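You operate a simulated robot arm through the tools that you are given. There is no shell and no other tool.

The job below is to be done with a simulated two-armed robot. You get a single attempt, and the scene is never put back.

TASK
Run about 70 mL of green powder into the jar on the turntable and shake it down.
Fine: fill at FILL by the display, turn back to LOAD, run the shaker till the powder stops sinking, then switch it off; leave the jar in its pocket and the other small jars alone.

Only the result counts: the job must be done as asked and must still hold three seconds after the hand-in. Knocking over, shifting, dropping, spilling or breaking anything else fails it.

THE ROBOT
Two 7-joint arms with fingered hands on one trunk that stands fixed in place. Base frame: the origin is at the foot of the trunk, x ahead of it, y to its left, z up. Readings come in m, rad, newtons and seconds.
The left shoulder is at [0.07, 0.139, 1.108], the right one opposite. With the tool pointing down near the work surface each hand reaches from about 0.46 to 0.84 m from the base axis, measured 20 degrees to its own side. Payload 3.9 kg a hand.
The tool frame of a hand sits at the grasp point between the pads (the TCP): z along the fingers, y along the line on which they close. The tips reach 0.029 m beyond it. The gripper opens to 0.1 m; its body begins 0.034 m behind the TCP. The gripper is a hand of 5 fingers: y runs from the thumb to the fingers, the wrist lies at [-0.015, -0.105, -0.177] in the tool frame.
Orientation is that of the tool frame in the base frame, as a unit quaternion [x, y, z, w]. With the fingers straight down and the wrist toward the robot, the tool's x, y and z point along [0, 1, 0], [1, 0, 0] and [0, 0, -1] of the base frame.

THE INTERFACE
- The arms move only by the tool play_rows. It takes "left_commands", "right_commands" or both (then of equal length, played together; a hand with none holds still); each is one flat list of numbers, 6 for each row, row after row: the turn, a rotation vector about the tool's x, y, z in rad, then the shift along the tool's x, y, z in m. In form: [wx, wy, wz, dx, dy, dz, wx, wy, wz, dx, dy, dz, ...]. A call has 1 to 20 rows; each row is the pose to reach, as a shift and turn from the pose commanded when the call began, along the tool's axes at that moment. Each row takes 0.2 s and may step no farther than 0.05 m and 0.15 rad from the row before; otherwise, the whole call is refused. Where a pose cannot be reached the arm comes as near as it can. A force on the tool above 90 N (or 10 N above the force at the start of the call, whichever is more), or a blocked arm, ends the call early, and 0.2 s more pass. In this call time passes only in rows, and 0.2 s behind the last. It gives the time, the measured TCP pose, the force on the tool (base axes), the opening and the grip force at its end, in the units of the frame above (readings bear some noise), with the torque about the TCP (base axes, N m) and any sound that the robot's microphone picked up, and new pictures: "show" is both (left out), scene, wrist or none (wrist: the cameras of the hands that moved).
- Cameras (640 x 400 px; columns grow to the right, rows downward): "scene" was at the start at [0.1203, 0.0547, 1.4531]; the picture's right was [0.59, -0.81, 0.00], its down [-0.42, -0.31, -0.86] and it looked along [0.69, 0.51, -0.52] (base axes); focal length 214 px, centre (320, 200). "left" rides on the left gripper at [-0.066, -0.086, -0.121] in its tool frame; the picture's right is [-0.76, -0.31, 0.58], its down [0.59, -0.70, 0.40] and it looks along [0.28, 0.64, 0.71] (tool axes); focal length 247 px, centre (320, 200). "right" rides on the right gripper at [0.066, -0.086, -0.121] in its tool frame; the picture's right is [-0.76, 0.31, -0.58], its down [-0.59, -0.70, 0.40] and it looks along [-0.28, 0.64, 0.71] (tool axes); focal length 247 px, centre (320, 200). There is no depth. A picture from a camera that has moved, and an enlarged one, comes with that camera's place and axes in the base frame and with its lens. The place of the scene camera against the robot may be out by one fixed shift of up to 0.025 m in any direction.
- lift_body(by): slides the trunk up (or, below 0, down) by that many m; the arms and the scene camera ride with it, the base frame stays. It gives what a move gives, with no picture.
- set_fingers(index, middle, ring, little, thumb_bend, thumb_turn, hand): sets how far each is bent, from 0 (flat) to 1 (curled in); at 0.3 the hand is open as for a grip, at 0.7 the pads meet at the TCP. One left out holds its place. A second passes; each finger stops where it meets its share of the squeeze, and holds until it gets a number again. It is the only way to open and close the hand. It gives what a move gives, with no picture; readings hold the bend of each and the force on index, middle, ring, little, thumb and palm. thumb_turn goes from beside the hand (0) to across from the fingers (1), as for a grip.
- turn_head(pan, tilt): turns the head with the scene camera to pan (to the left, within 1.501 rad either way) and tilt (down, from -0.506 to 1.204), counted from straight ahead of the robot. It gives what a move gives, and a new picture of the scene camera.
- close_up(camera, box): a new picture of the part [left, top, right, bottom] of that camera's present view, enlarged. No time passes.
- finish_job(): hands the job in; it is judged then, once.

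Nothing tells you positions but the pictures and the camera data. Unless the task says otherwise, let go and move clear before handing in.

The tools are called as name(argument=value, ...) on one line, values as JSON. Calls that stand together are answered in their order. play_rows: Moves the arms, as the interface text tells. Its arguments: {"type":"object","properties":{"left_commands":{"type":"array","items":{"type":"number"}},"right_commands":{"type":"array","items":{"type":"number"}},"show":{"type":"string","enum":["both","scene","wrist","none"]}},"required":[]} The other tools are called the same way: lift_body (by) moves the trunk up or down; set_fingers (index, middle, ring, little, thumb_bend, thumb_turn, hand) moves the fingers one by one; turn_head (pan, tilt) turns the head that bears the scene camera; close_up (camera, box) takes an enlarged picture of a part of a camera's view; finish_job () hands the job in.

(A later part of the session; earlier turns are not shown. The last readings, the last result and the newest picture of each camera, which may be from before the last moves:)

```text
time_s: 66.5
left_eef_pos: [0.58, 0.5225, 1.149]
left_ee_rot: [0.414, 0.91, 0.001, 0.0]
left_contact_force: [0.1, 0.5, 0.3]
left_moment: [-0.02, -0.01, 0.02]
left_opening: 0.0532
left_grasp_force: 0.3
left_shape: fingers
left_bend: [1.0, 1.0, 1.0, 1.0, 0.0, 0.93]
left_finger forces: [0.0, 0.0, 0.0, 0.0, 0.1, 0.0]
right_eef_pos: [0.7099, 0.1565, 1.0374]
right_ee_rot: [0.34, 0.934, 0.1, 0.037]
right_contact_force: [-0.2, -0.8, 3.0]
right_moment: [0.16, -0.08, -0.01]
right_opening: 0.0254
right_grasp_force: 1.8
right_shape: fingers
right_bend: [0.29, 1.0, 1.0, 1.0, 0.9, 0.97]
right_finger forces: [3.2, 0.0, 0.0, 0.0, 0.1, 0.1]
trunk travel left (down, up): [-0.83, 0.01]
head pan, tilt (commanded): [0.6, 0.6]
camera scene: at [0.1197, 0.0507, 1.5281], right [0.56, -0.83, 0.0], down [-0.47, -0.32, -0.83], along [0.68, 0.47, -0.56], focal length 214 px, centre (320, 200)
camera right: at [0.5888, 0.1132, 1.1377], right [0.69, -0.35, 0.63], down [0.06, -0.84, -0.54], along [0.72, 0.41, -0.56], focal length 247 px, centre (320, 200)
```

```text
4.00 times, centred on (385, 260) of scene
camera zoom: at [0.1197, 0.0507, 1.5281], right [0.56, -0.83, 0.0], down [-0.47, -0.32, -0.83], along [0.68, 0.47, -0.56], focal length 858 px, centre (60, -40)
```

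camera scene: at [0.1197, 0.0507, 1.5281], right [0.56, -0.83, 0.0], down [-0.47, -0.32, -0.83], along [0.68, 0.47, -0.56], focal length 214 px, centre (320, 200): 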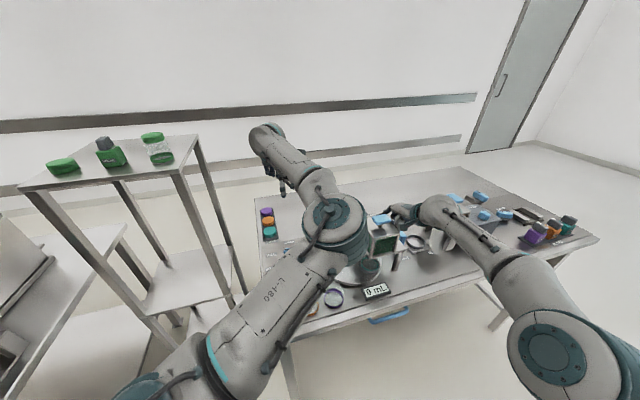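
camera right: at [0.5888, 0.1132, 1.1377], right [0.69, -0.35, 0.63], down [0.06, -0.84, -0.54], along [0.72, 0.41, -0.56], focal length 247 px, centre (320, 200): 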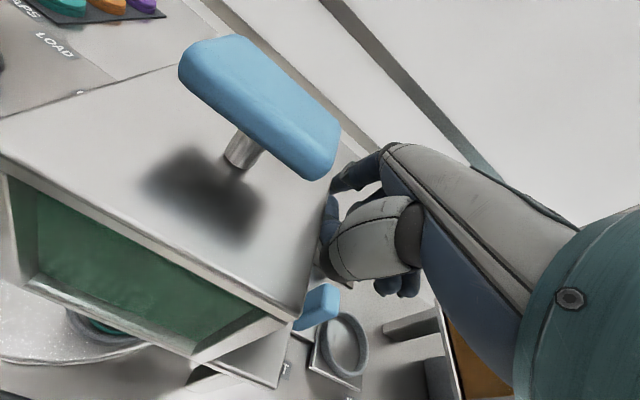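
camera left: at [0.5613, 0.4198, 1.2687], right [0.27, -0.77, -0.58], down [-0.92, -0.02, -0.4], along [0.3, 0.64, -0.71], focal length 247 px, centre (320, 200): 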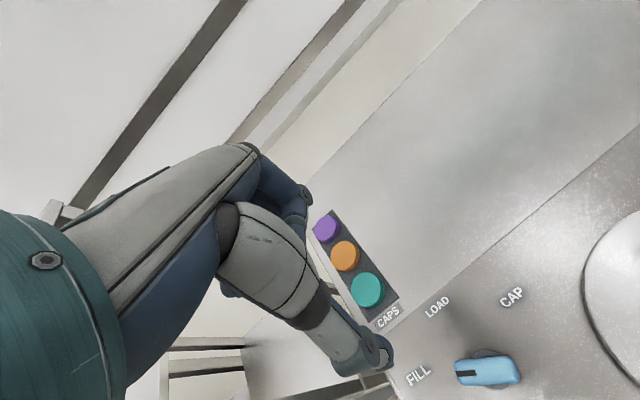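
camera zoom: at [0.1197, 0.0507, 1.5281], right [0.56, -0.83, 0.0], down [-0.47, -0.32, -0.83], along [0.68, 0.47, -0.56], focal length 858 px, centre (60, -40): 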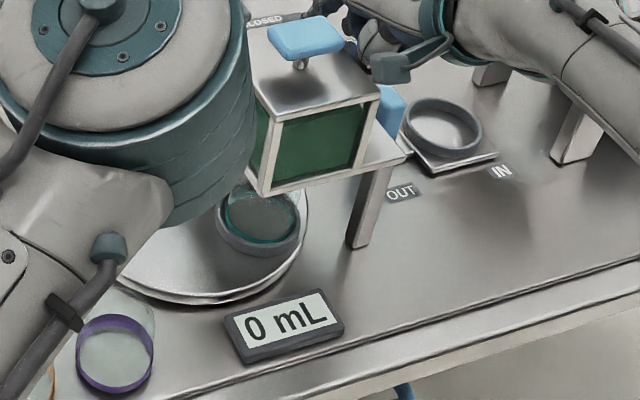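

The display still reads 0 mL, and I can't see the slider from here. I'll bring the left hand around as an observer (fingers curled, at a safe distance) to watch the slider.

play_rows(left_commands=[0, 0, 0.1379, -0.0132, -0.0056, 0, 0, 0, 0.2758, -0.0264, -0.0112, 0, 0, 0, 0.4137, -0.0395, -0.0168, 0, 0, 0, 0.5516, -0.0527, -0.0224, 0, 0, 0, 0.6894, -0.0659, -0.0279, 0, 0, 0, 0.8273, -0.0791, -0.0335, 0, 0, 0, 0.9652, -0.0922, -0.0391, 0, 0, 0, 1.1031, -0.1054, -0.0447, 0, 0, 0, 1.241, -0.1186, -0.0503, 0], show="both")

close_up(camera="left", box=[300, 50, 460, 190])

close_up(camera="scene", box=[350, 210, 420, 310])

```text
time_s: 68.5
left_eef_pos: [0.62, 0.3994, 1.1467]
left_ee_rot: [0.866, 0.499, 0.001, -0.001]
left_contact_force: [-0.3, 0.2, 0.2]
left_moment: [0.03, 0.0, 0.01]
left_opening: 0.053
left_grasp_force: 0.1
left_shape: fingers
left_bend: [1.0, 1.0, 1.0, 1.0, 0.0, 0.93]
left_finger forces: [0.0, 0.0, 0.0, 0.0, 0.1, 0.0]
right_eef_pos: [0.7099, 0.1571, 1.0376]
right_ee_rot: [0.341, 0.934, 0.099, 0.036]
right_contact_force: [0.0, -1.0, 4.8]
right_moment: [0.22, -0.17, -0.03]
right_opening: 0.0253
right_grasp_force: 2.4
right_shape: fingers
right_bend: [0.29, 1.0, 1.0, 1.0, 0.9, 0.97]
right_finger forces: [4.6, 0.0, 0.0, 0.0, 0.1, 0.0]
trunk travel left (down, up): [-0.83, 0.01]
head pan, tilt (commanded): [0.6, 0.6]
camera scene: at [0.12, 0.051, 1.5281], right [0.56, -0.83, 0.0], down [-0.47, -0.32, -0.83], along [0.68, 0.47, -0.56], focal length 214 px, centre (320, 200)
camera left: at [0.5139, 0.3866, 1.2681], right [-0.64, -0.5, -0.58], down [-0.31, 0.86, -0.4], along [0.7, -0.08, -0.71], focal length 247 px, centre (320, 200)
```

scene: 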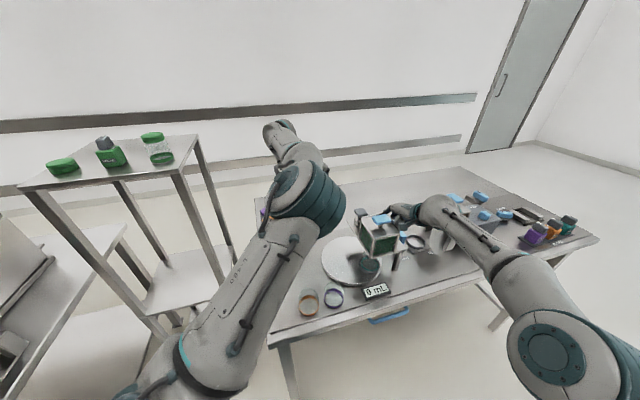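
left: 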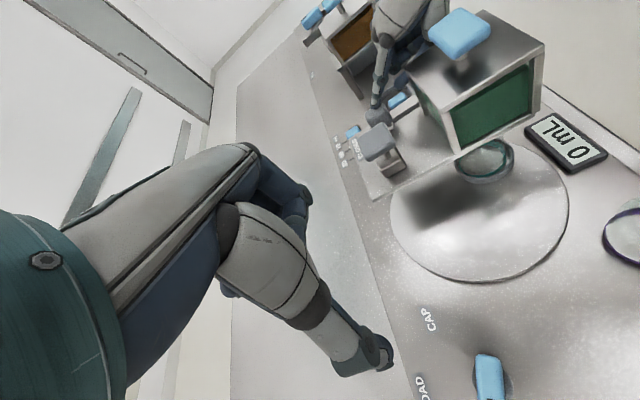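

```text
2.86 times, centred on (380, 120) of left
camera zoom: at [0.5139, 0.3866, 1.2681], right [-0.64, -0.5, -0.58], down [-0.31, 0.86, -0.4], along [0.7, -0.08, -0.71], focal length 706 px, centre (149, 429)
```

zoom: 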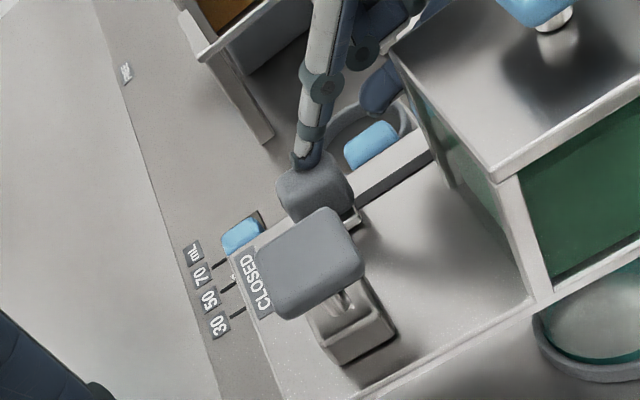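

```text
4.00 times, centred on (385, 260) of scene
camera zoom: at [0.12, 0.051, 1.5281], right [0.56, -0.83, 0.0], down [-0.47, -0.32, -0.83], along [0.68, 0.47, -0.56], focal length 858 px, centre (60, -40)
```

zoom: 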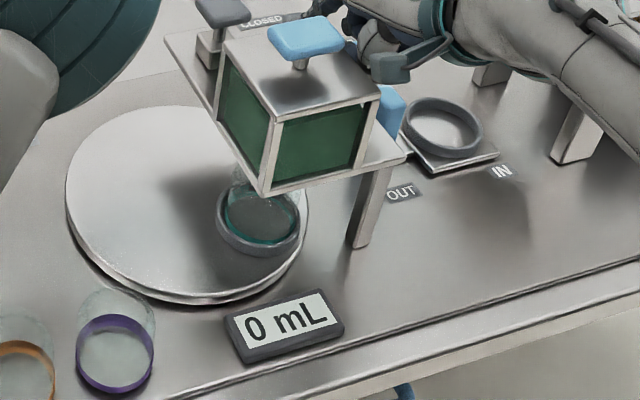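

The drag works: the slider moved about 11 mm with the index, and both the slider and the display are in view. Still 0 mL, so I'll drag another 8 mm and check.

play_rows(right_commands=[0, 0, 0, -0.0001, -0.0039, -0.0008, 0, 0, 0, -0.0002, -0.0078, -0.0017], show="none")

close_up(camera="left", box=[300, 50, 640, 220])

close_up(camera="scene", box=[350, 210, 420, 310])

```text
time_s: 69.1
left_eef_pos: [0.6192, 0.3996, 1.1487]
left_ee_rot: [0.866, 0.5, 0.001, 0.0]
left_contact_force: [-0.2, 0.0, 0.0]
left_moment: [0.0, 0.03, -0.01]
left_opening: 0.0529
left_grasp_force: 0.1
left_shape: fingers
left_bend: [1.0, 1.0, 1.0, 1.0, 0.0, 0.93]
left_finger forces: [0.0, 0.1, 0.0, 0.0, 0.0, 0.0]
right_eef_pos: [0.7058, 0.1497, 1.0362]
right_ee_rot: [0.342, 0.934, 0.099, 0.036]
right_contact_force: [0.4, -0.3, 5.3]
right_moment: [0.22, -0.13, -0.02]
right_opening: 0.0259
right_grasp_force: 2.1
right_shape: fingers
right_bend: [0.28, 1.0, 1.0, 1.0, 0.9, 0.97]
right_finger forces: [4.8, 0.1, 0.0, 0.0, 0.1, 0.0]
trunk travel left (down, up): [-0.83, 0.01]
head pan, tilt (commanded): [0.6, 0.6]
```

```text
1.88 times, centred on (470, 135) of left
camera zoom: at [0.5135, 0.3863, 1.2684], right [-0.64, -0.5, -0.58], down [-0.31, 0.86, -0.4], along [0.7, -0.07, -0.71], focal length 465 px, centre (38, 322)
```

zoom: 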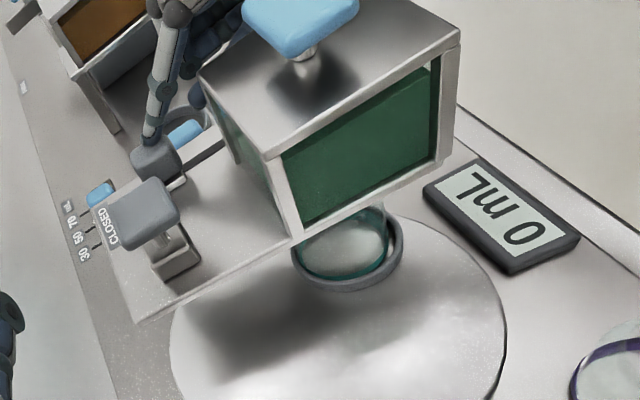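

```text
4.00 times, centred on (385, 260) of scene
camera zoom: at [0.1195, 0.0508, 1.5281], right [0.56, -0.83, 0.0], down [-0.47, -0.32, -0.83], along [0.68, 0.47, -0.56], focal length 858 px, centre (60, -40)
```

zoom: 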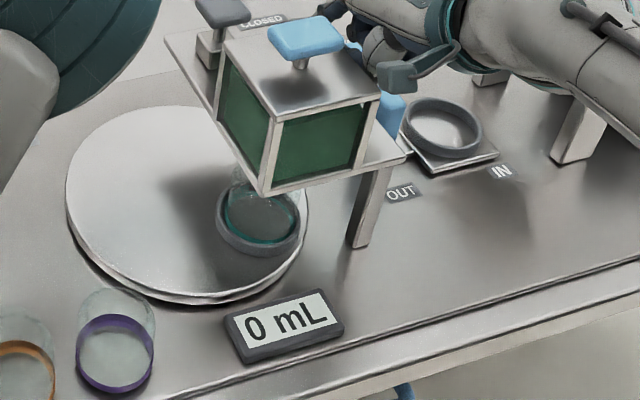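

Still 0 mL at roughly 18 mm. I'll drag another 8 mm.

play_rows(right_commands=[0, 0, 0, -0.0001, -0.0039, -0.0008, 0, 0, 0, -0.0002, -0.0078, -0.0017], show="none")

close_up(camera="left", box=[300, 50, 640, 220])

```text
time_s: 69.7
left_eef_pos: [0.6195, 0.3998, 1.1475]
left_ee_rot: [0.866, 0.5, 0.001, -0.001]
left_contact_force: [-0.4, -0.2, -0.3]
left_moment: [-0.02, 0.0, 0.02]
left_opening: 0.0529
left_grasp_force: 0.1
left_shape: fingers
left_bend: [1.0, 1.0, 1.0, 1.0, 0.0, 0.93]
left_finger forces: [0.0, 0.0, 0.0, 0.1, 0.0, 0.1]
right_eef_pos: [0.6993, 0.1439, 1.0359]
right_ee_rot: [0.341, 0.934, 0.099, 0.036]
right_contact_force: [0.3, -1.0, 3.7]
right_moment: [0.21, -0.15, -0.02]
right_opening: 0.0257
right_grasp_force: 2.8
right_shape: fingers
right_bend: [0.28, 1.0, 1.0, 1.0, 0.9, 0.97]
right_finger forces: [4.5, 0.1, 0.0, 0.0, 0.0, 0.0]
trunk travel left (down, up): [-0.83, 0.01]
head pan, tilt (commanded): [0.6, 0.6]
```

```text
1.88 times, centred on (470, 135) of left
camera zoom: at [0.5139, 0.3862, 1.2681], right [-0.64, -0.5, -0.58], down [-0.31, 0.86, -0.4], along [0.7, -0.07, -0.71], focal length 465 px, centre (38, 322)
```

zoom: 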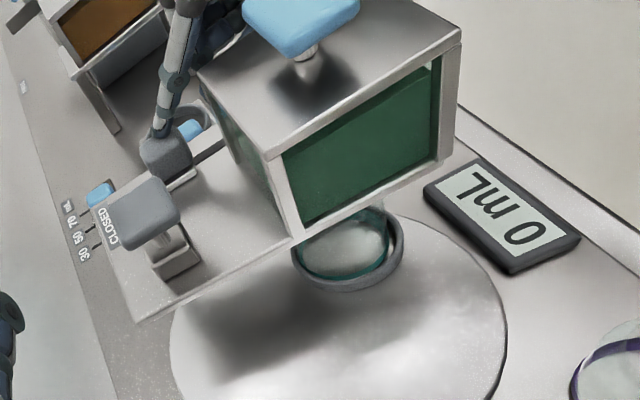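

The slider is about halfway and the display is still 0 mL. I'll continue in small steps.

play_rows(right_commands=[0, 0, 0, -0.0002, -0.0059, -0.0013], show="none")

close_up(camera="left", box=[300, 50, 640, 220])

```text
time_s: 70.1
left_eef_pos: [0.6204, 0.3986, 1.1486]
left_ee_rot: [0.866, 0.5, 0.0, 0.0]
left_contact_force: [-0.1, 0.2, 0.1]
left_moment: [-0.01, 0.05, 0.03]
left_opening: 0.0533
left_grasp_force: 0.0
left_shape: fingers
left_bend: [1.0, 1.0, 1.0, 1.0, 0.0, 0.93]
left_finger forces: [0.1, 0.1, 0.0, 0.0, 0.0, 0.1]
right_eef_pos: [0.695, 0.1391, 1.0374]
right_ee_rot: [0.341, 0.934, 0.1, 0.036]
right_contact_force: [-0.6, 0.4, 4.7]
right_moment: [0.22, -0.17, -0.03]
right_opening: 0.0257
right_grasp_force: 2.0
right_shape: fingers
right_bend: [0.28, 1.0, 1.0, 1.0, 0.9, 0.97]
right_finger forces: [4.5, 0.0, 0.0, 0.1, 0.0, 0.0]
trunk travel left (down, up): [-0.83, 0.01]
head pan, tilt (commanded): [0.6, 0.6]
```

```text
1.88 times, centred on (470, 135) of left
camera zoom: at [0.5135, 0.3861, 1.2684], right [-0.64, -0.5, -0.58], down [-0.31, 0.86, -0.4], along [0.7, -0.07, -0.71], focal length 465 px, centre (38, 322)
```

zoom: 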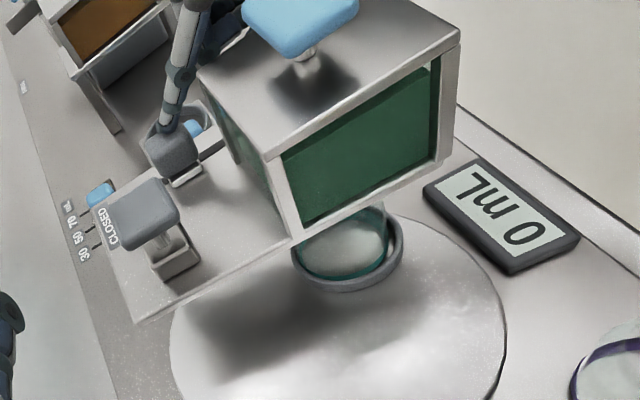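

Still 0 mL. Next step.

play_rows(right_commands=[0, 0, 0, -0.0002, -0.0068, -0.0015], show="none")

close_up(camera="left", box=[300, 50, 640, 220])

```text
time_s: 70.5
left_eef_pos: [0.6195, 0.3997, 1.1482]
left_ee_rot: [0.866, 0.5, 0.001, -0.001]
left_contact_force: [-0.4, -0.4, 0.3]
left_moment: [0.01, -0.01, 0.01]
left_opening: 0.0531
left_grasp_force: 0.0
left_shape: fingers
left_bend: [1.0, 1.0, 1.0, 1.0, 0.0, 0.93]
left_finger forces: [0.0, 0.1, 0.0, 0.0, 0.0, 0.0]
right_eef_pos: [0.6935, 0.1344, 1.037]
right_ee_rot: [0.34, 0.934, 0.1, 0.036]
right_contact_force: [0.4, 0.2, 4.5]
right_moment: [0.23, -0.16, 0.01]
right_opening: 0.0259
right_grasp_force: 1.9
right_shape: fingers
right_bend: [0.28, 1.0, 1.0, 1.0, 0.9, 0.97]
right_finger forces: [4.2, 0.1, 0.0, 0.0, 0.1, 0.0]
trunk travel left (down, up): [-0.83, 0.01]
head pan, tilt (commanded): [0.6, 0.6]
```

```text
1.88 times, centred on (470, 135) of left
camera zoom: at [0.5135, 0.3862, 1.2683], right [-0.64, -0.5, -0.58], down [-0.31, 0.86, -0.4], along [0.7, -0.07, -0.71], focal length 465 px, centre (38, 322)
```

zoom: 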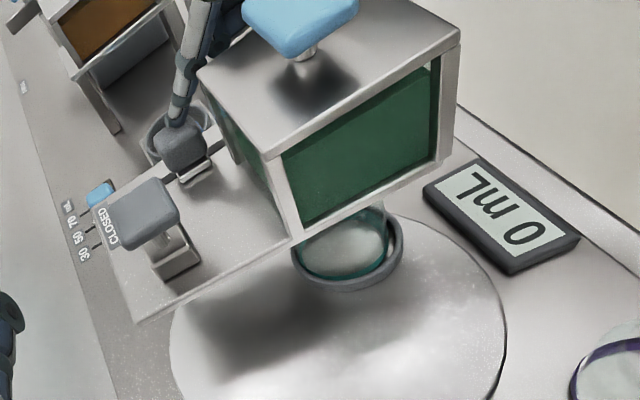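

Still 0 mL with the slider about 80% open. I'll continue to the end of the slot in small steps.

play_rows(right_commands=[0, 0, 0, -0.0002, -0.0059, -0.0013], show="none")

close_up(camera="left", box=[300, 50, 640, 220])

```text
time_s: 70.9
left_eef_pos: [0.6188, 0.4002, 1.1466]
left_ee_rot: [0.866, 0.5, 0.001, 0.0]
left_contact_force: [-0.6, -0.1, 0.5]
left_moment: [0.01, 0.02, 0.0]
left_opening: 0.053
left_grasp_force: 0.0
left_shape: fingers
left_bend: [1.0, 1.0, 1.0, 1.0, 0.0, 0.93]
left_finger forces: [0.0, 0.0, 0.1, 0.0, 0.0, 0.1]
right_eef_pos: [0.6887, 0.1301, 1.0368]
right_ee_rot: [0.34, 0.934, 0.099, 0.037]
right_contact_force: [-0.4, -0.3, 5.6]
right_moment: [0.27, -0.14, 0.01]
right_opening: 0.0259
right_grasp_force: 2.7
right_shape: fingers
right_bend: [0.28, 1.0, 1.0, 1.0, 0.9, 0.97]
right_finger forces: [4.9, 0.1, 0.0, 0.1, 0.0, 0.0]
trunk travel left (down, up): [-0.83, 0.01]
head pan, tilt (commanded): [0.6, 0.6]
```

```text
1.88 times, centred on (470, 135) of left
camera zoom: at [0.5134, 0.3862, 1.2684], right [-0.64, -0.5, -0.58], down [-0.31, 0.86, -0.4], along [0.7, -0.07, -0.71], focal length 465 px, centre (38, 322)
```

zoom: 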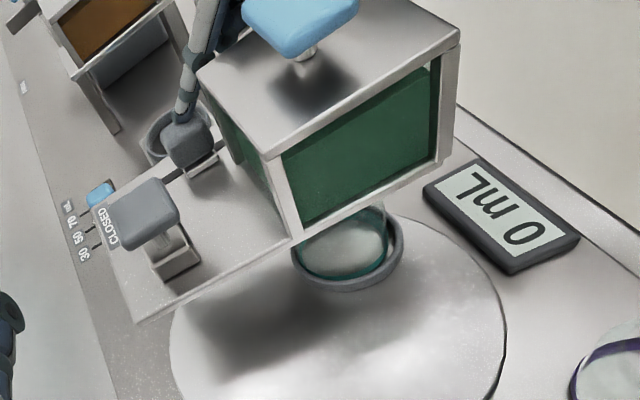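

Still 0 mL. I'll bring it to the very end of the OPEN travel and wait a moment.

play_rows(right_commands=[0, 0, 0, -0.0002, -0.0039, -0.0008, 0, 0, 0, -0.0003, -0.0078, -0.0017], show="none")

close_up(camera="left", box=[300, 50, 640, 220])

close_up(camera="scene", box=[340, 200, 420, 310])

```text
time_s: 71.5
left_eef_pos: [0.6209, 0.4, 1.1475]
left_ee_rot: [0.866, 0.5, 0.0, 0.0]
left_contact_force: [-0.6, 0.2, -0.9]
left_moment: [0.01, -0.03, 0.03]
left_opening: 0.053
left_grasp_force: 0.1
left_shape: fingers
left_bend: [1.0, 1.0, 1.0, 1.0, 0.0, 0.93]
left_finger forces: [0.0, 0.0, 0.1, 0.1, 0.0, 0.0]
right_eef_pos: [0.6845, 0.1241, 1.0368]
right_ee_rot: [0.34, 0.934, 0.099, 0.036]
right_contact_force: [0.5, 1.8, 3.3]
right_moment: [0.17, -0.11, -0.04]
right_opening: 0.0261
right_grasp_force: 1.8
right_shape: fingers
right_bend: [0.28, 1.0, 1.0, 1.0, 0.9, 0.97]
right_finger forces: [3.7, 0.0, 0.0, 0.0, 0.0, 0.0]
trunk travel left (down, up): [-0.83, 0.01]
head pan, tilt (commanded): [0.6, 0.6]
```

```text
1.88 times, centred on (470, 135) of left
camera zoom: at [0.5145, 0.387, 1.2676], right [-0.64, -0.5, -0.58], down [-0.31, 0.86, -0.4], along [0.7, -0.07, -0.71], focal length 465 px, centre (38, 322)
```

zoom: 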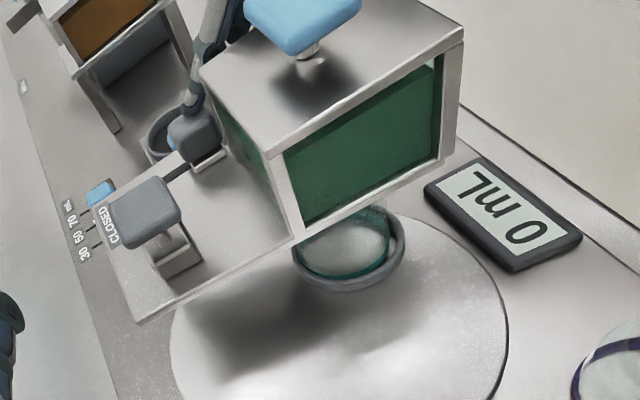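

```text
3.64 times, centred on (380, 255) of scene
camera zoom: at [0.1207, 0.0516, 1.5279], right [0.56, -0.83, 0.0], down [-0.47, -0.32, -0.83], along [0.68, 0.47, -0.57], focal length 780 px, centre (102, 0)
```

zoom: 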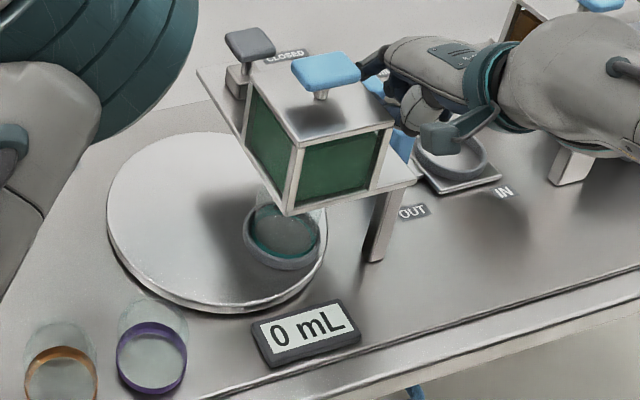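

The slider is at the OPEN end and still nothing runs. I'll wait a second to see whether flow starts or any sound is heard before trying anything else.

play_rows(right_commands=[0, 0, 0, 0, 0, 0, 0, 0, 0, 0, 0, 0, 0, 0, 0, 0, 0, 0, 0, 0, 0, 0, 0, 0], show="none")

close_up(camera="left", box=[380, 0, 640, 220])

close_up(camera="right", box=[0, 0, 400, 400])

```text
time_s: 72.5
left_eef_pos: [0.6192, 0.4004, 1.1484]
left_ee_rot: [0.866, 0.5, 0.001, -0.001]
left_contact_force: [-0.4, 0.1, -0.3]
left_moment: [-0.02, 0.02, 0.0]
left_opening: 0.0529
left_grasp_force: 0.0
left_shape: fingers
left_bend: [1.0, 1.0, 1.0, 1.0, 0.0, 0.93]
left_finger forces: [0.0, 0.0, 0.0, 0.0, 0.0, 0.0]
right_eef_pos: [0.6837, 0.1245, 1.038]
right_ee_rot: [0.34, 0.934, 0.099, 0.036]
right_contact_force: [0.5, 1.1, 2.6]
right_moment: [0.13, -0.1, -0.01]
right_opening: 0.026
right_grasp_force: 1.1
right_shape: fingers
right_bend: [0.28, 1.0, 1.0, 1.0, 0.9, 0.97]
right_finger forces: [2.5, 0.0, 0.1, 0.0, 0.0, 0.0]
trunk travel left (down, up): [-0.83, 0.01]
head pan, tilt (commanded): [0.6, 0.6]
```

```text
1.82 times, centred on (510, 110) of left
camera zoom: at [0.5143, 0.3869, 1.2678], right [-0.64, -0.5, -0.58], down [-0.31, 0.86, -0.4], along [0.7, -0.07, -0.71], focal length 449 px, centre (-26, 364)
```

zoom: 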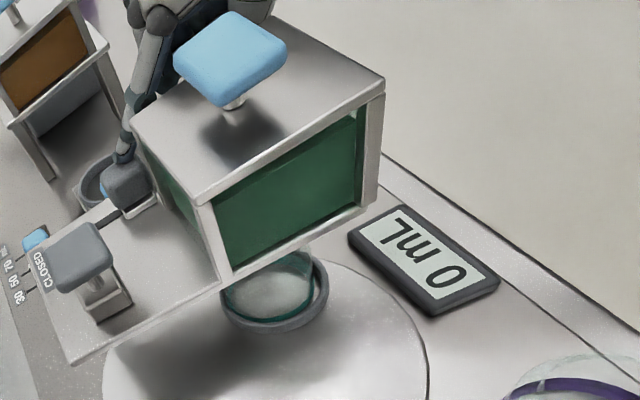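

```text
1.00 times, centred on (200, 200) of right (not enlarged: the box is as wide or as high as the picture)
camera zoom: at [0.5637, 0.0815, 1.1375], right [0.69, -0.35, 0.63], down [0.06, -0.84, -0.54], along [0.72, 0.41, -0.56], focal length 247 px, centre (440, 200)
```

zoom: 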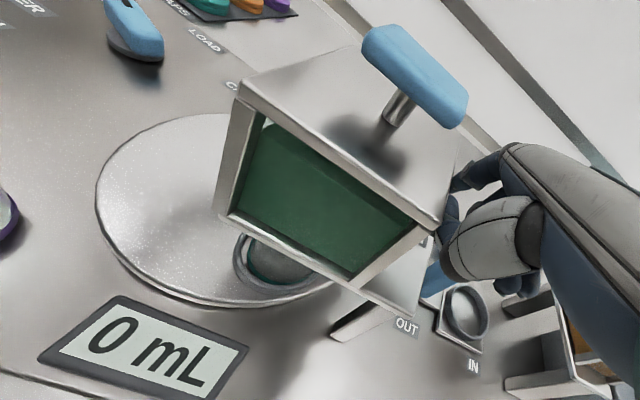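

Nothing happens with the gate fully open and the jar beneath, so there must be another control: the blue T-handle on top of the hopper. I'll lift the right index off the slider and bring it over that handle to test it gently.

play_rows(right_commands=[0, 0, 0, 0, 0.0094, -0.0441, 0, 0, 0, 0, 0.0189, -0.0882, 0, 0, 0, 0.0307, -0.0042, -0.1034, 0, 0, 0, 0.0657, -0.0327, -0.1095], show="both")

close_up(camera="left", box=[340, 0, 640, 220])

close_up(camera="scene", box=[340, 180, 430, 300])

```text
time_s: 73.5
left_eef_pos: [0.6183, 0.3992, 1.1503]
left_ee_rot: [0.866, 0.5, 0.002, 0.0]
left_contact_force: [-0.6, -0.9, -0.1]
left_moment: [0.03, -0.02, 0.02]
left_opening: 0.0529
left_grasp_force: 0.1
left_shape: fingers
left_bend: [1.0, 1.0, 1.0, 1.0, 0.0, 0.93]
left_finger forces: [0.1, 0.0, 0.0, 0.0, 0.0, 0.1]
right_eef_pos: [0.594, 0.122, 1.1374]
right_ee_rot: [0.34, 0.934, 0.099, 0.037]
right_contact_force: [-0.5, -1.4, -1.1]
right_moment: [0.02, -0.03, 0.0]
right_opening: 0.0234
right_grasp_force: 0.0
right_shape: fingers
right_bend: [0.3, 1.0, 1.0, 1.0, 0.9, 0.97]
right_finger forces: [0.0, 0.0, 0.0, 0.0, 0.0, 0.0]
trunk travel left (down, up): [-0.83, 0.01]
head pan, tilt (commanded): [0.6, 0.6]
camera scene: at [0.118, 0.0512, 1.5282], right [0.57, -0.82, 0.0], down [-0.46, -0.32, -0.83], along [0.68, 0.47, -0.56], focal length 214 px, centre (320, 200)
camera right: at [0.4741, 0.079, 1.2375], right [0.69, -0.35, 0.63], down [0.06, -0.84, -0.54], along [0.72, 0.41, -0.56], focal length 247 px, centre (320, 200)
```

scene: 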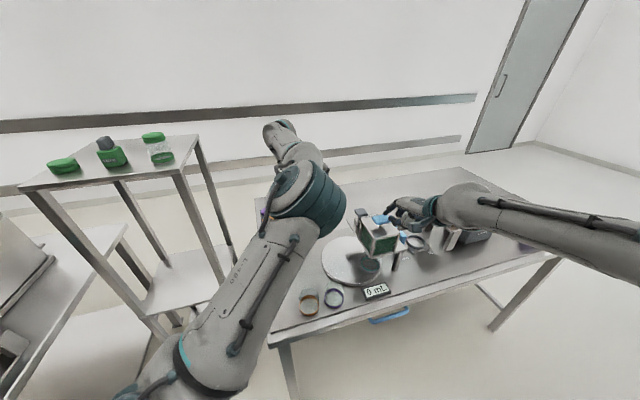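
right: 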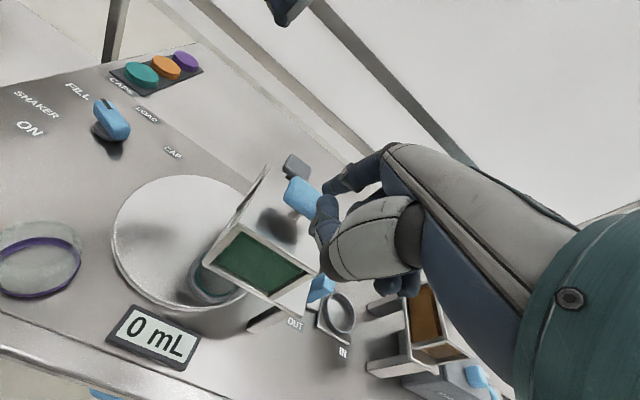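

```text
1.82 times, centred on (490, 110) of left
camera zoom: at [0.5122, 0.3866, 1.2689], right [-0.64, -0.5, -0.58], down [-0.31, 0.86, -0.4], along [0.7, -0.07, -0.71], focal length 449 px, centre (11, 364)
```

zoom: 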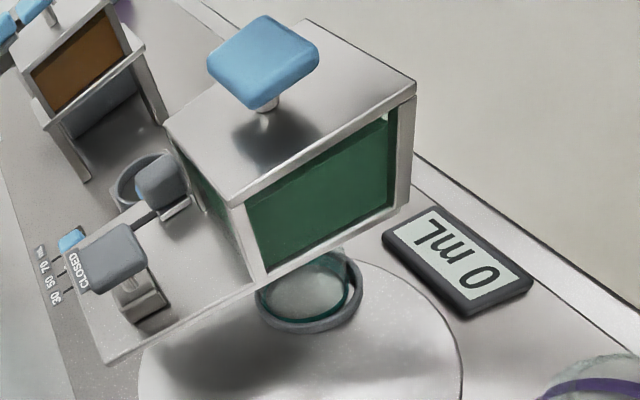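

```text
3.33 times, centred on (385, 240) of scene
camera zoom: at [0.118, 0.0512, 1.5282], right [0.57, -0.82, 0.0], down [-0.46, -0.32, -0.83], along [0.68, 0.47, -0.56], focal length 715 px, centre (103, 67)
```

zoom: 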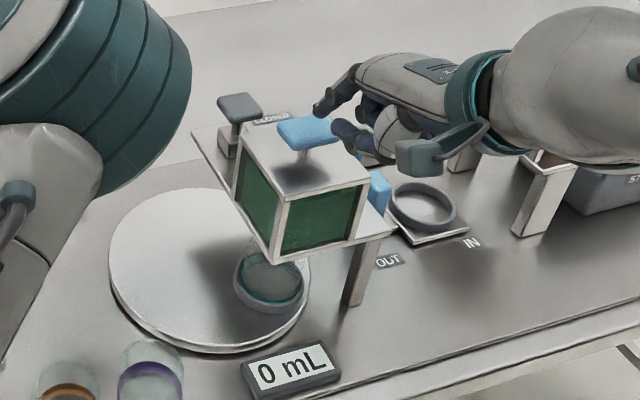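

The index is about 3 cm above the blue handle. I'll lower it to contact and press gently.

play_rows(right_commands=[0, 0, 0, 0, -0.0021, 0.0098, 0, 0, 0, 0, -0.0042, 0.0196, 0, 0, 0, 0, -0.0055, 0.0255], show="none")

close_up(camera="left", box=[340, 0, 640, 220])

```text
time_s: 74.3
left_eef_pos: [0.6207, 0.3995, 1.1478]
left_ee_rot: [0.866, 0.5, 0.001, 0.0]
left_contact_force: [-0.7, 0.1, -0.2]
left_moment: [0.0, -0.01, 0.01]
left_opening: 0.053
left_grasp_force: 0.2
left_shape: fingers
left_bend: [1.0, 1.0, 1.0, 1.0, 0.0, 0.93]
left_finger forces: [0.0, 0.1, 0.0, 0.1, 0.0, 0.0]
right_eef_pos: [0.5985, 0.1232, 1.1101]
right_ee_rot: [0.34, 0.934, 0.1, 0.037]
right_contact_force: [-0.9, 0.2, 2.2]
right_moment: [0.13, -0.06, 0.07]
right_opening: 0.024
right_grasp_force: 1.3
right_shape: fingers
right_bend: [0.3, 1.0, 1.0, 1.0, 0.9, 0.97]
right_finger forces: [2.6, 0.1, 0.0, 0.0, 0.0, 0.0]
trunk travel left (down, up): [-0.83, 0.01]
head pan, tilt (commanded): [0.6, 0.6]
```

```text
1.82 times, centred on (490, 110) of left
camera zoom: at [0.5143, 0.3865, 1.2679], right [-0.64, -0.5, -0.58], down [-0.31, 0.86, -0.4], along [0.7, -0.07, -0.71], focal length 449 px, centre (11, 364)
```

zoom: 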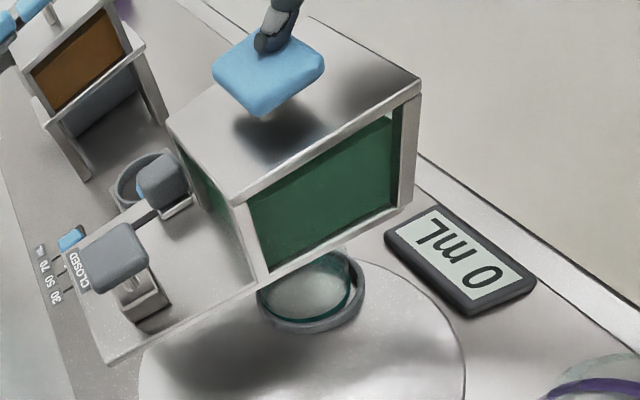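

The blue handle moves down under light pressure – it is a plunger. I'll press it further in small steps and watch the display.

play_rows(right_commands=[0, 0, 0, 0, -0.001, 0.0049], show="none")

close_up(camera="left", box=[340, 0, 640, 220])

close_up(camera="scene", box=[340, 180, 430, 300])

```text
time_s: 74.7
left_eef_pos: [0.6201, 0.3996, 1.1478]
left_ee_rot: [0.866, 0.5, 0.001, -0.001]
left_contact_force: [-0.6, -0.1, 0.2]
left_moment: [0.01, -0.01, 0.01]
left_opening: 0.0532
left_grasp_force: 0.0
left_shape: fingers
left_bend: [1.0, 1.0, 1.0, 1.0, 0.0, 0.93]
left_finger forces: [0.0, 0.0, 0.0, 0.0, 0.1, 0.0]
right_eef_pos: [0.5988, 0.1231, 1.1064]
right_ee_rot: [0.341, 0.934, 0.1, 0.037]
right_contact_force: [-1.2, 0.1, 3.5]
right_moment: [0.19, -0.11, 0.06]
right_opening: 0.024
right_grasp_force: 1.9
right_shape: fingers
right_bend: [0.29, 1.0, 1.0, 1.0, 0.9, 0.97]
right_finger forces: [3.9, 0.0, 0.0, 0.0, 0.0, 0.0]
trunk travel left (down, up): [-0.83, 0.01]
head pan, tilt (commanded): [0.6, 0.6]
heard: click
```

```text
1.82 times, centred on (490, 110) of left
camera zoom: at [0.5138, 0.3864, 1.2682], right [-0.64, -0.5, -0.58], down [-0.31, 0.86, -0.4], along [0.7, -0.07, -0.71], focal length 449 px, centre (11, 364)
```

zoom: 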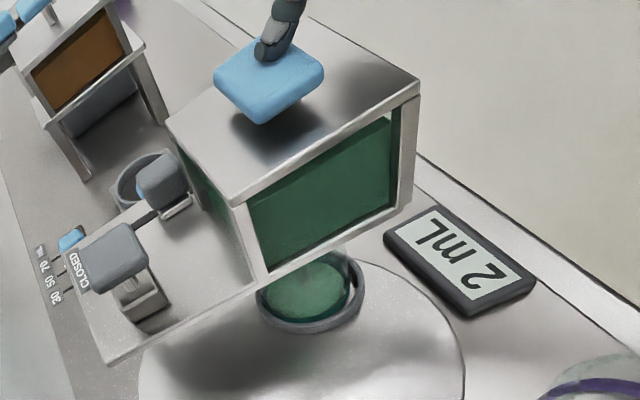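

```text
3.33 times, centred on (385, 240) of scene
camera zoom: at [0.1199, 0.051, 1.5281], right [0.56, -0.83, 0.0], down [-0.47, -0.32, -0.83], along [0.68, 0.47, -0.56], focal length 715 px, centre (103, 67)
```

zoom: 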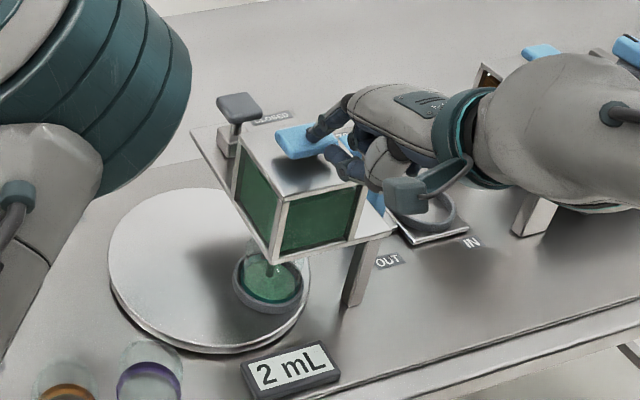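

A click, and powder runs: 2 mL. Holding the plunger down makes it flow; I'll hold briefly to measure the rate.

play_rows(right_commands=[0, 0, 0, 0, 0, 0], show="none")

close_up(camera="scene", box=[340, 180, 430, 300])

```text
time_s: 75.1
left_eef_pos: [0.6199, 0.4003, 1.1475]
left_ee_rot: [0.866, 0.5, 0.001, 0.0]
left_contact_force: [-0.5, -0.1, 0.1]
left_moment: [-0.01, 0.0, -0.03]
left_opening: 0.0529
left_grasp_force: 0.1
left_shape: fingers
left_bend: [1.0, 1.0, 1.0, 1.0, 0.0, 0.93]
left_finger forces: [0.1, 0.1, 0.0, 0.0, 0.0, 0.0]
right_eef_pos: [0.5984, 0.1225, 1.1055]
right_ee_rot: [0.34, 0.934, 0.1, 0.036]
right_contact_force: [-0.6, 0.6, 4.2]
right_moment: [0.2, -0.09, 0.11]
right_opening: 0.0242
right_grasp_force: 2.1
right_shape: fingers
right_bend: [0.29, 1.0, 1.0, 1.0, 0.9, 0.97]
right_finger forces: [3.9, 0.0, 0.1, 0.1, 0.0, 0.0]
trunk travel left (down, up): [-0.83, 0.01]
head pan, tilt (commanded): [0.6, 0.6]
```

```text
3.33 times, centred on (385, 240) of scene
camera zoom: at [0.1197, 0.0511, 1.5281], right [0.56, -0.83, 0.0], down [-0.47, -0.32, -0.83], along [0.68, 0.47, -0.56], focal length 715 px, centre (103, 67)
```

zoom: 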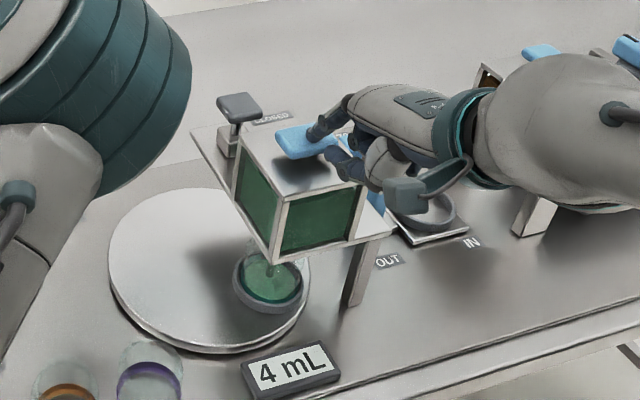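

Now 4 mL, so about 5 mL/s – comfortable to control. I'll hold for 2 seconds and read again.

play_rows(right_commands=[0, 0, 0, 0, 0, 0, 0, 0, 0, 0, 0, 0, 0, 0, 0, 0, 0, 0, 0, 0, 0, 0, 0, 0, 0, 0, 0, 0, 0, 0, 0, 0, 0, 0, 0, 0, 0, 0, 0, 0, 0, 0, 0, 0, 0, 0, 0, 0, 0, 0, 0, 0, 0, 0], show="none")

close_up(camera="scene", box=[340, 180, 430, 300])

```text
time_s: 77.1
left_eef_pos: [0.6201, 0.4, 1.1475]
left_ee_rot: [0.866, 0.5, 0.001, -0.001]
left_contact_force: [-0.6, 0.4, -0.3]
left_moment: [-0.01, 0.0, -0.04]
left_opening: 0.0531
left_grasp_force: 0.0
left_shape: fingers
left_bend: [1.0, 1.0, 1.0, 1.0, 0.0, 0.93]
left_finger forces: [0.0, 0.0, 0.0, 0.0, 0.0, 0.1]
right_eef_pos: [0.5995, 0.1211, 1.1066]
right_ee_rot: [0.34, 0.934, 0.1, 0.036]
right_contact_force: [-0.7, -0.9, 5.1]
right_moment: [0.22, -0.12, 0.03]
right_opening: 0.0241
right_grasp_force: 1.4
right_shape: fingers
right_bend: [0.29, 1.0, 1.0, 1.0, 0.9, 0.97]
right_finger forces: [4.0, 0.1, 0.0, 0.0, 0.0, 0.1]
trunk travel left (down, up): [-0.83, 0.01]
head pan, tilt (commanded): [0.6, 0.6]
```

```text
3.33 times, centred on (385, 240) of scene
camera zoom: at [0.1197, 0.051, 1.5281], right [0.56, -0.83, 0.0], down [-0.47, -0.32, -0.83], along [0.68, 0.47, -0.56], focal length 715 px, centre (103, 67)
```

zoom: 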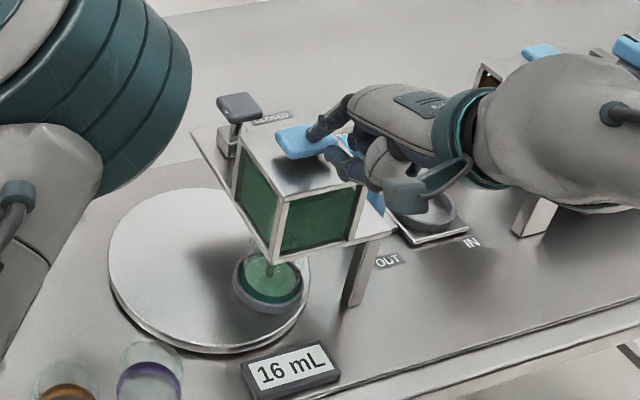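

16 mL after 2 s more: 6 mL/s. I'll hold for about 4 seconds.

play_rows(right_commands=[0, 0, 0, 0, 0, 0, 0, 0, 0, 0, 0, 0, 0, 0, 0, 0, 0, 0, 0, 0, 0, 0, 0, 0, 0, 0, 0, 0, 0, 0, 0, 0, 0, 0, 0, 0, 0, 0, 0, 0, 0, 0, 0, 0, 0, 0, 0, 0, 0, 0, 0, 0, 0, 0, 0, 0, 0, 0, 0, 0, 0, 0, 0, 0, 0, 0, 0, 0, 0, 0, 0, 0, 0, 0, 0, 0, 0, 0, 0, 0, 0, 0, 0, 0, 0, 0, 0, 0, 0, 0, 0, 0, 0, 0, 0, 0, 0, 0, 0, 0, 0, 0, 0, 0, 0, 0, 0, 0, 0, 0, 0, 0, 0, 0], show="none")

close_up(camera="scene", box=[340, 180, 430, 300])

```text
time_s: 81.1
left_eef_pos: [0.6195, 0.4004, 1.1487]
left_ee_rot: [0.866, 0.5, 0.001, 0.0]
left_contact_force: [0.3, -0.1, -0.1]
left_moment: [0.0, 0.01, -0.02]
left_opening: 0.0528
left_grasp_force: 0.0
left_shape: fingers
left_bend: [1.0, 1.0, 1.0, 1.0, 0.0, 0.93]
left_finger forces: [0.0, 0.1, 0.0, 0.0, 0.1, 0.1]
right_eef_pos: [0.5978, 0.1216, 1.107]
right_ee_rot: [0.34, 0.934, 0.1, 0.037]
right_contact_force: [-2.1, -1.8, 4.6]
right_moment: [0.19, -0.17, 0.03]
right_opening: 0.0242
right_grasp_force: 2.0
right_shape: fingers
right_bend: [0.29, 1.0, 1.0, 1.0, 0.9, 0.97]
right_finger forces: [4.0, 0.0, 0.0, 0.1, 0.1, 0.0]
trunk travel left (down, up): [-0.83, 0.01]
head pan, tilt (commanded): [0.6, 0.6]
```

```text
3.33 times, centred on (385, 240) of scene
camera zoom: at [0.1197, 0.051, 1.5281], right [0.56, -0.83, 0.0], down [-0.47, -0.32, -0.83], along [0.68, 0.47, -0.56], focal length 715 px, centre (103, 67)
```

zoom: 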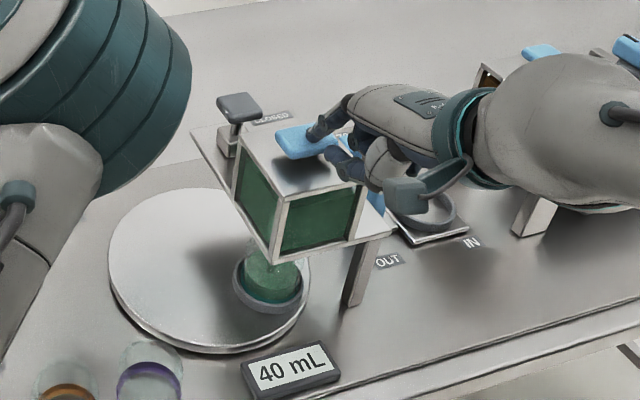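

40 mL – steady 6 mL/s. I'll hold 3.4 s more, to about 60 mL.

play_rows(right_commands=[0, 0, 0, 0, 0, 0, 0, 0, 0, 0, 0, 0, 0, 0, 0, 0, 0, 0, 0, 0, 0, 0, 0, 0, 0, 0, 0, 0, 0, 0, 0, 0, 0, 0, 0, 0, 0, 0, 0, 0, 0, 0, 0, 0, 0, 0, 0, 0, 0, 0, 0, 0, 0, 0, 0, 0, 0, 0, 0, 0, 0, 0, 0, 0, 0, 0, 0, 0, 0, 0, 0, 0, 0, 0, 0, 0, 0, 0, 0, 0, 0, 0, 0, 0, 0, 0, 0, 0, 0, 0, 0, 0, 0, 0, 0, 0], show="none")

close_up(camera="scene", box=[340, 180, 430, 300])

```text
time_s: 84.5
left_eef_pos: [0.6203, 0.4, 1.1468]
left_ee_rot: [0.866, 0.499, 0.001, 0.0]
left_contact_force: [-0.1, 0.5, 0.3]
left_moment: [0.0, 0.01, -0.04]
left_opening: 0.0528
left_grasp_force: 0.0
left_shape: fingers
left_bend: [1.0, 1.0, 1.0, 1.0, 0.0, 0.93]
left_finger forces: [0.0, 0.0, 0.0, 0.0, 0.0, 0.0]
right_eef_pos: [0.5985, 0.122, 1.1061]
right_ee_rot: [0.34, 0.934, 0.101, 0.037]
right_contact_force: [-0.9, -1.0, 3.5]
right_moment: [0.2, -0.12, 0.02]
right_opening: 0.0245
right_grasp_force: 1.4
right_shape: fingers
right_bend: [0.29, 1.0, 1.0, 1.0, 0.9, 0.97]
right_finger forces: [3.9, 0.0, 0.0, 0.0, 0.0, 0.0]
trunk travel left (down, up): [-0.83, 0.01]
head pan, tilt (commanded): [0.6, 0.6]
```

```text
3.33 times, centred on (385, 240) of scene
camera zoom: at [0.1197, 0.051, 1.5281], right [0.56, -0.83, 0.0], down [-0.47, -0.32, -0.83], along [0.68, 0.47, -0.56], focal length 715 px, centre (103, 67)
```

zoom: 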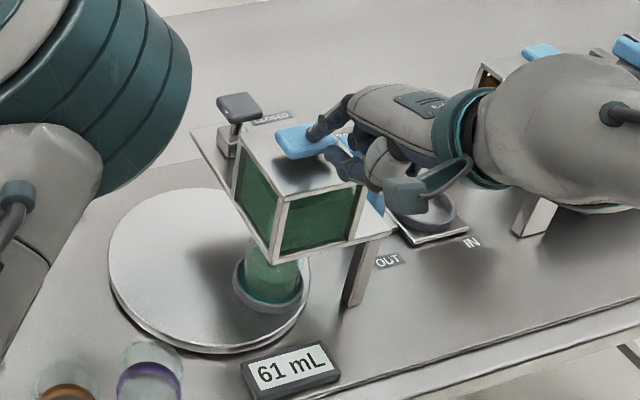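

61 mL. I'll hold about one more second and then release the plunger, aiming just under 70 mL.

play_rows(right_commands=[0, 0, 0, 0, 0, 0, 0, 0, 0, 0, 0, 0, 0, 0, 0, 0, 0, 0, 0, 0, 0, 0, 0, 0, 0, 0, 0, 0, 0, 0, 0, 0, 0, 0, 0.0036, -0.0167, 0, 0, 0, 0, 0.0073, -0.0343], show="none")

close_up(camera="scene", box=[340, 180, 430, 300])

close_up(camera="left", box=[340, 0, 640, 220])

```text
time_s: 86.1
left_eef_pos: [0.6201, 0.4007, 1.1475]
left_ee_rot: [0.866, 0.5, 0.001, 0.0]
left_contact_force: [-0.4, 0.4, -0.5]
left_moment: [0.02, 0.0, -0.06]
left_opening: 0.053
left_grasp_force: 0.1
left_shape: fingers
left_bend: [1.0, 1.0, 1.0, 1.0, 0.0, 0.93]
left_finger forces: [0.0, 0.0, 0.0, 0.0, 0.1, 0.1]
right_eef_pos: [0.5987, 0.1232, 1.1421]
right_ee_rot: [0.341, 0.934, 0.098, 0.037]
right_contact_force: [-1.2, -0.5, -1.3]
right_moment: [-0.03, 0.0, 0.01]
right_opening: 0.0236
right_grasp_force: 0.0
right_shape: fingers
right_bend: [0.3, 1.0, 1.0, 1.0, 0.9, 0.97]
right_finger forces: [0.0, 0.0, 0.0, 0.1, 0.1, 0.0]
trunk travel left (down, up): [-0.83, 0.01]
head pan, tilt (commanded): [0.6, 0.6]
```

```text
3.33 times, centred on (385, 240) of scene
camera zoom: at [0.1201, 0.0512, 1.528], right [0.56, -0.83, 0.0], down [-0.47, -0.32, -0.83], along [0.68, 0.47, -0.56], focal length 715 px, centre (103, 67)
```

zoom: 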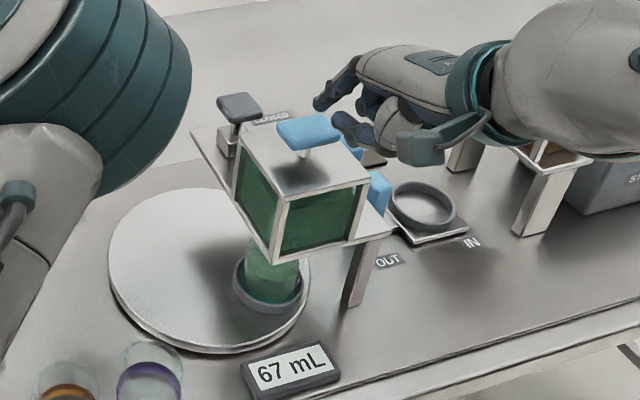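

```text
1.82 times, centred on (490, 110) of left
camera zoom: at [0.514, 0.3866, 1.2679], right [-0.64, -0.5, -0.58], down [-0.31, 0.86, -0.4], along [0.7, -0.07, -0.71], focal length 449 px, centre (11, 364)
```

zoom: 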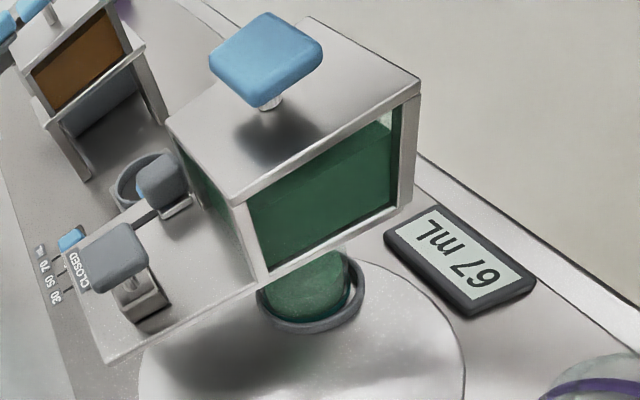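

67 mL with the plunger released and the flow stopped. I'll give one short half-second press to bring it to about 70 mL.

play_rows(right_commands=[0, 0, 0, 0, -0.0038, 0.0176, 0, 0, 0, 0, -0.0073, 0.0343, 0, 0, 0, 0, -0.0073, 0.0343, 0, 0, 0, 0, -0.0073, 0.0343, 0, 0, 0, 0, -0.0036, 0.0167, 0, 0, 0, 0, 0, 0], show="none")

close_up(camera="scene", box=[340, 180, 430, 300])

```text
time_s: 87.5
left_eef_pos: [0.6207, 0.4007, 1.1474]
left_ee_rot: [0.866, 0.5, 0.0, -0.001]
left_contact_force: [-0.1, 0.3, 0.6]
left_moment: [-0.01, -0.01, -0.04]
left_opening: 0.053
left_grasp_force: 0.2
left_shape: fingers
left_bend: [1.0, 1.0, 1.0, 1.0, 0.0, 0.93]
left_finger forces: [0.1, 0.1, 0.1, 0.1, 0.1, 0.1]
right_eef_pos: [0.5998, 0.1226, 1.1416]
right_ee_rot: [0.34, 0.934, 0.098, 0.036]
right_contact_force: [0.6, -0.1, -0.2]
right_moment: [0.02, -0.01, 0.03]
right_opening: 0.0238
right_grasp_force: 0.1
right_shape: fingers
right_bend: [0.3, 1.0, 1.0, 1.0, 0.9, 0.97]
right_finger forces: [0.0, 0.0, 0.1, 0.0, 0.0, 0.0]
trunk travel left (down, up): [-0.83, 0.01]
head pan, tilt (commanded): [0.6, 0.6]
heard: click
```

```text
3.33 times, centred on (385, 240) of scene
camera zoom: at [0.1202, 0.0512, 1.528], right [0.56, -0.83, 0.0], down [-0.47, -0.32, -0.83], along [0.68, 0.47, -0.56], focal length 715 px, centre (103, 67)
```

zoom: 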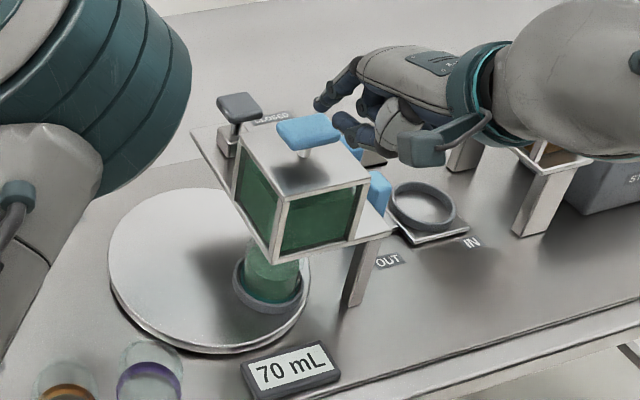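

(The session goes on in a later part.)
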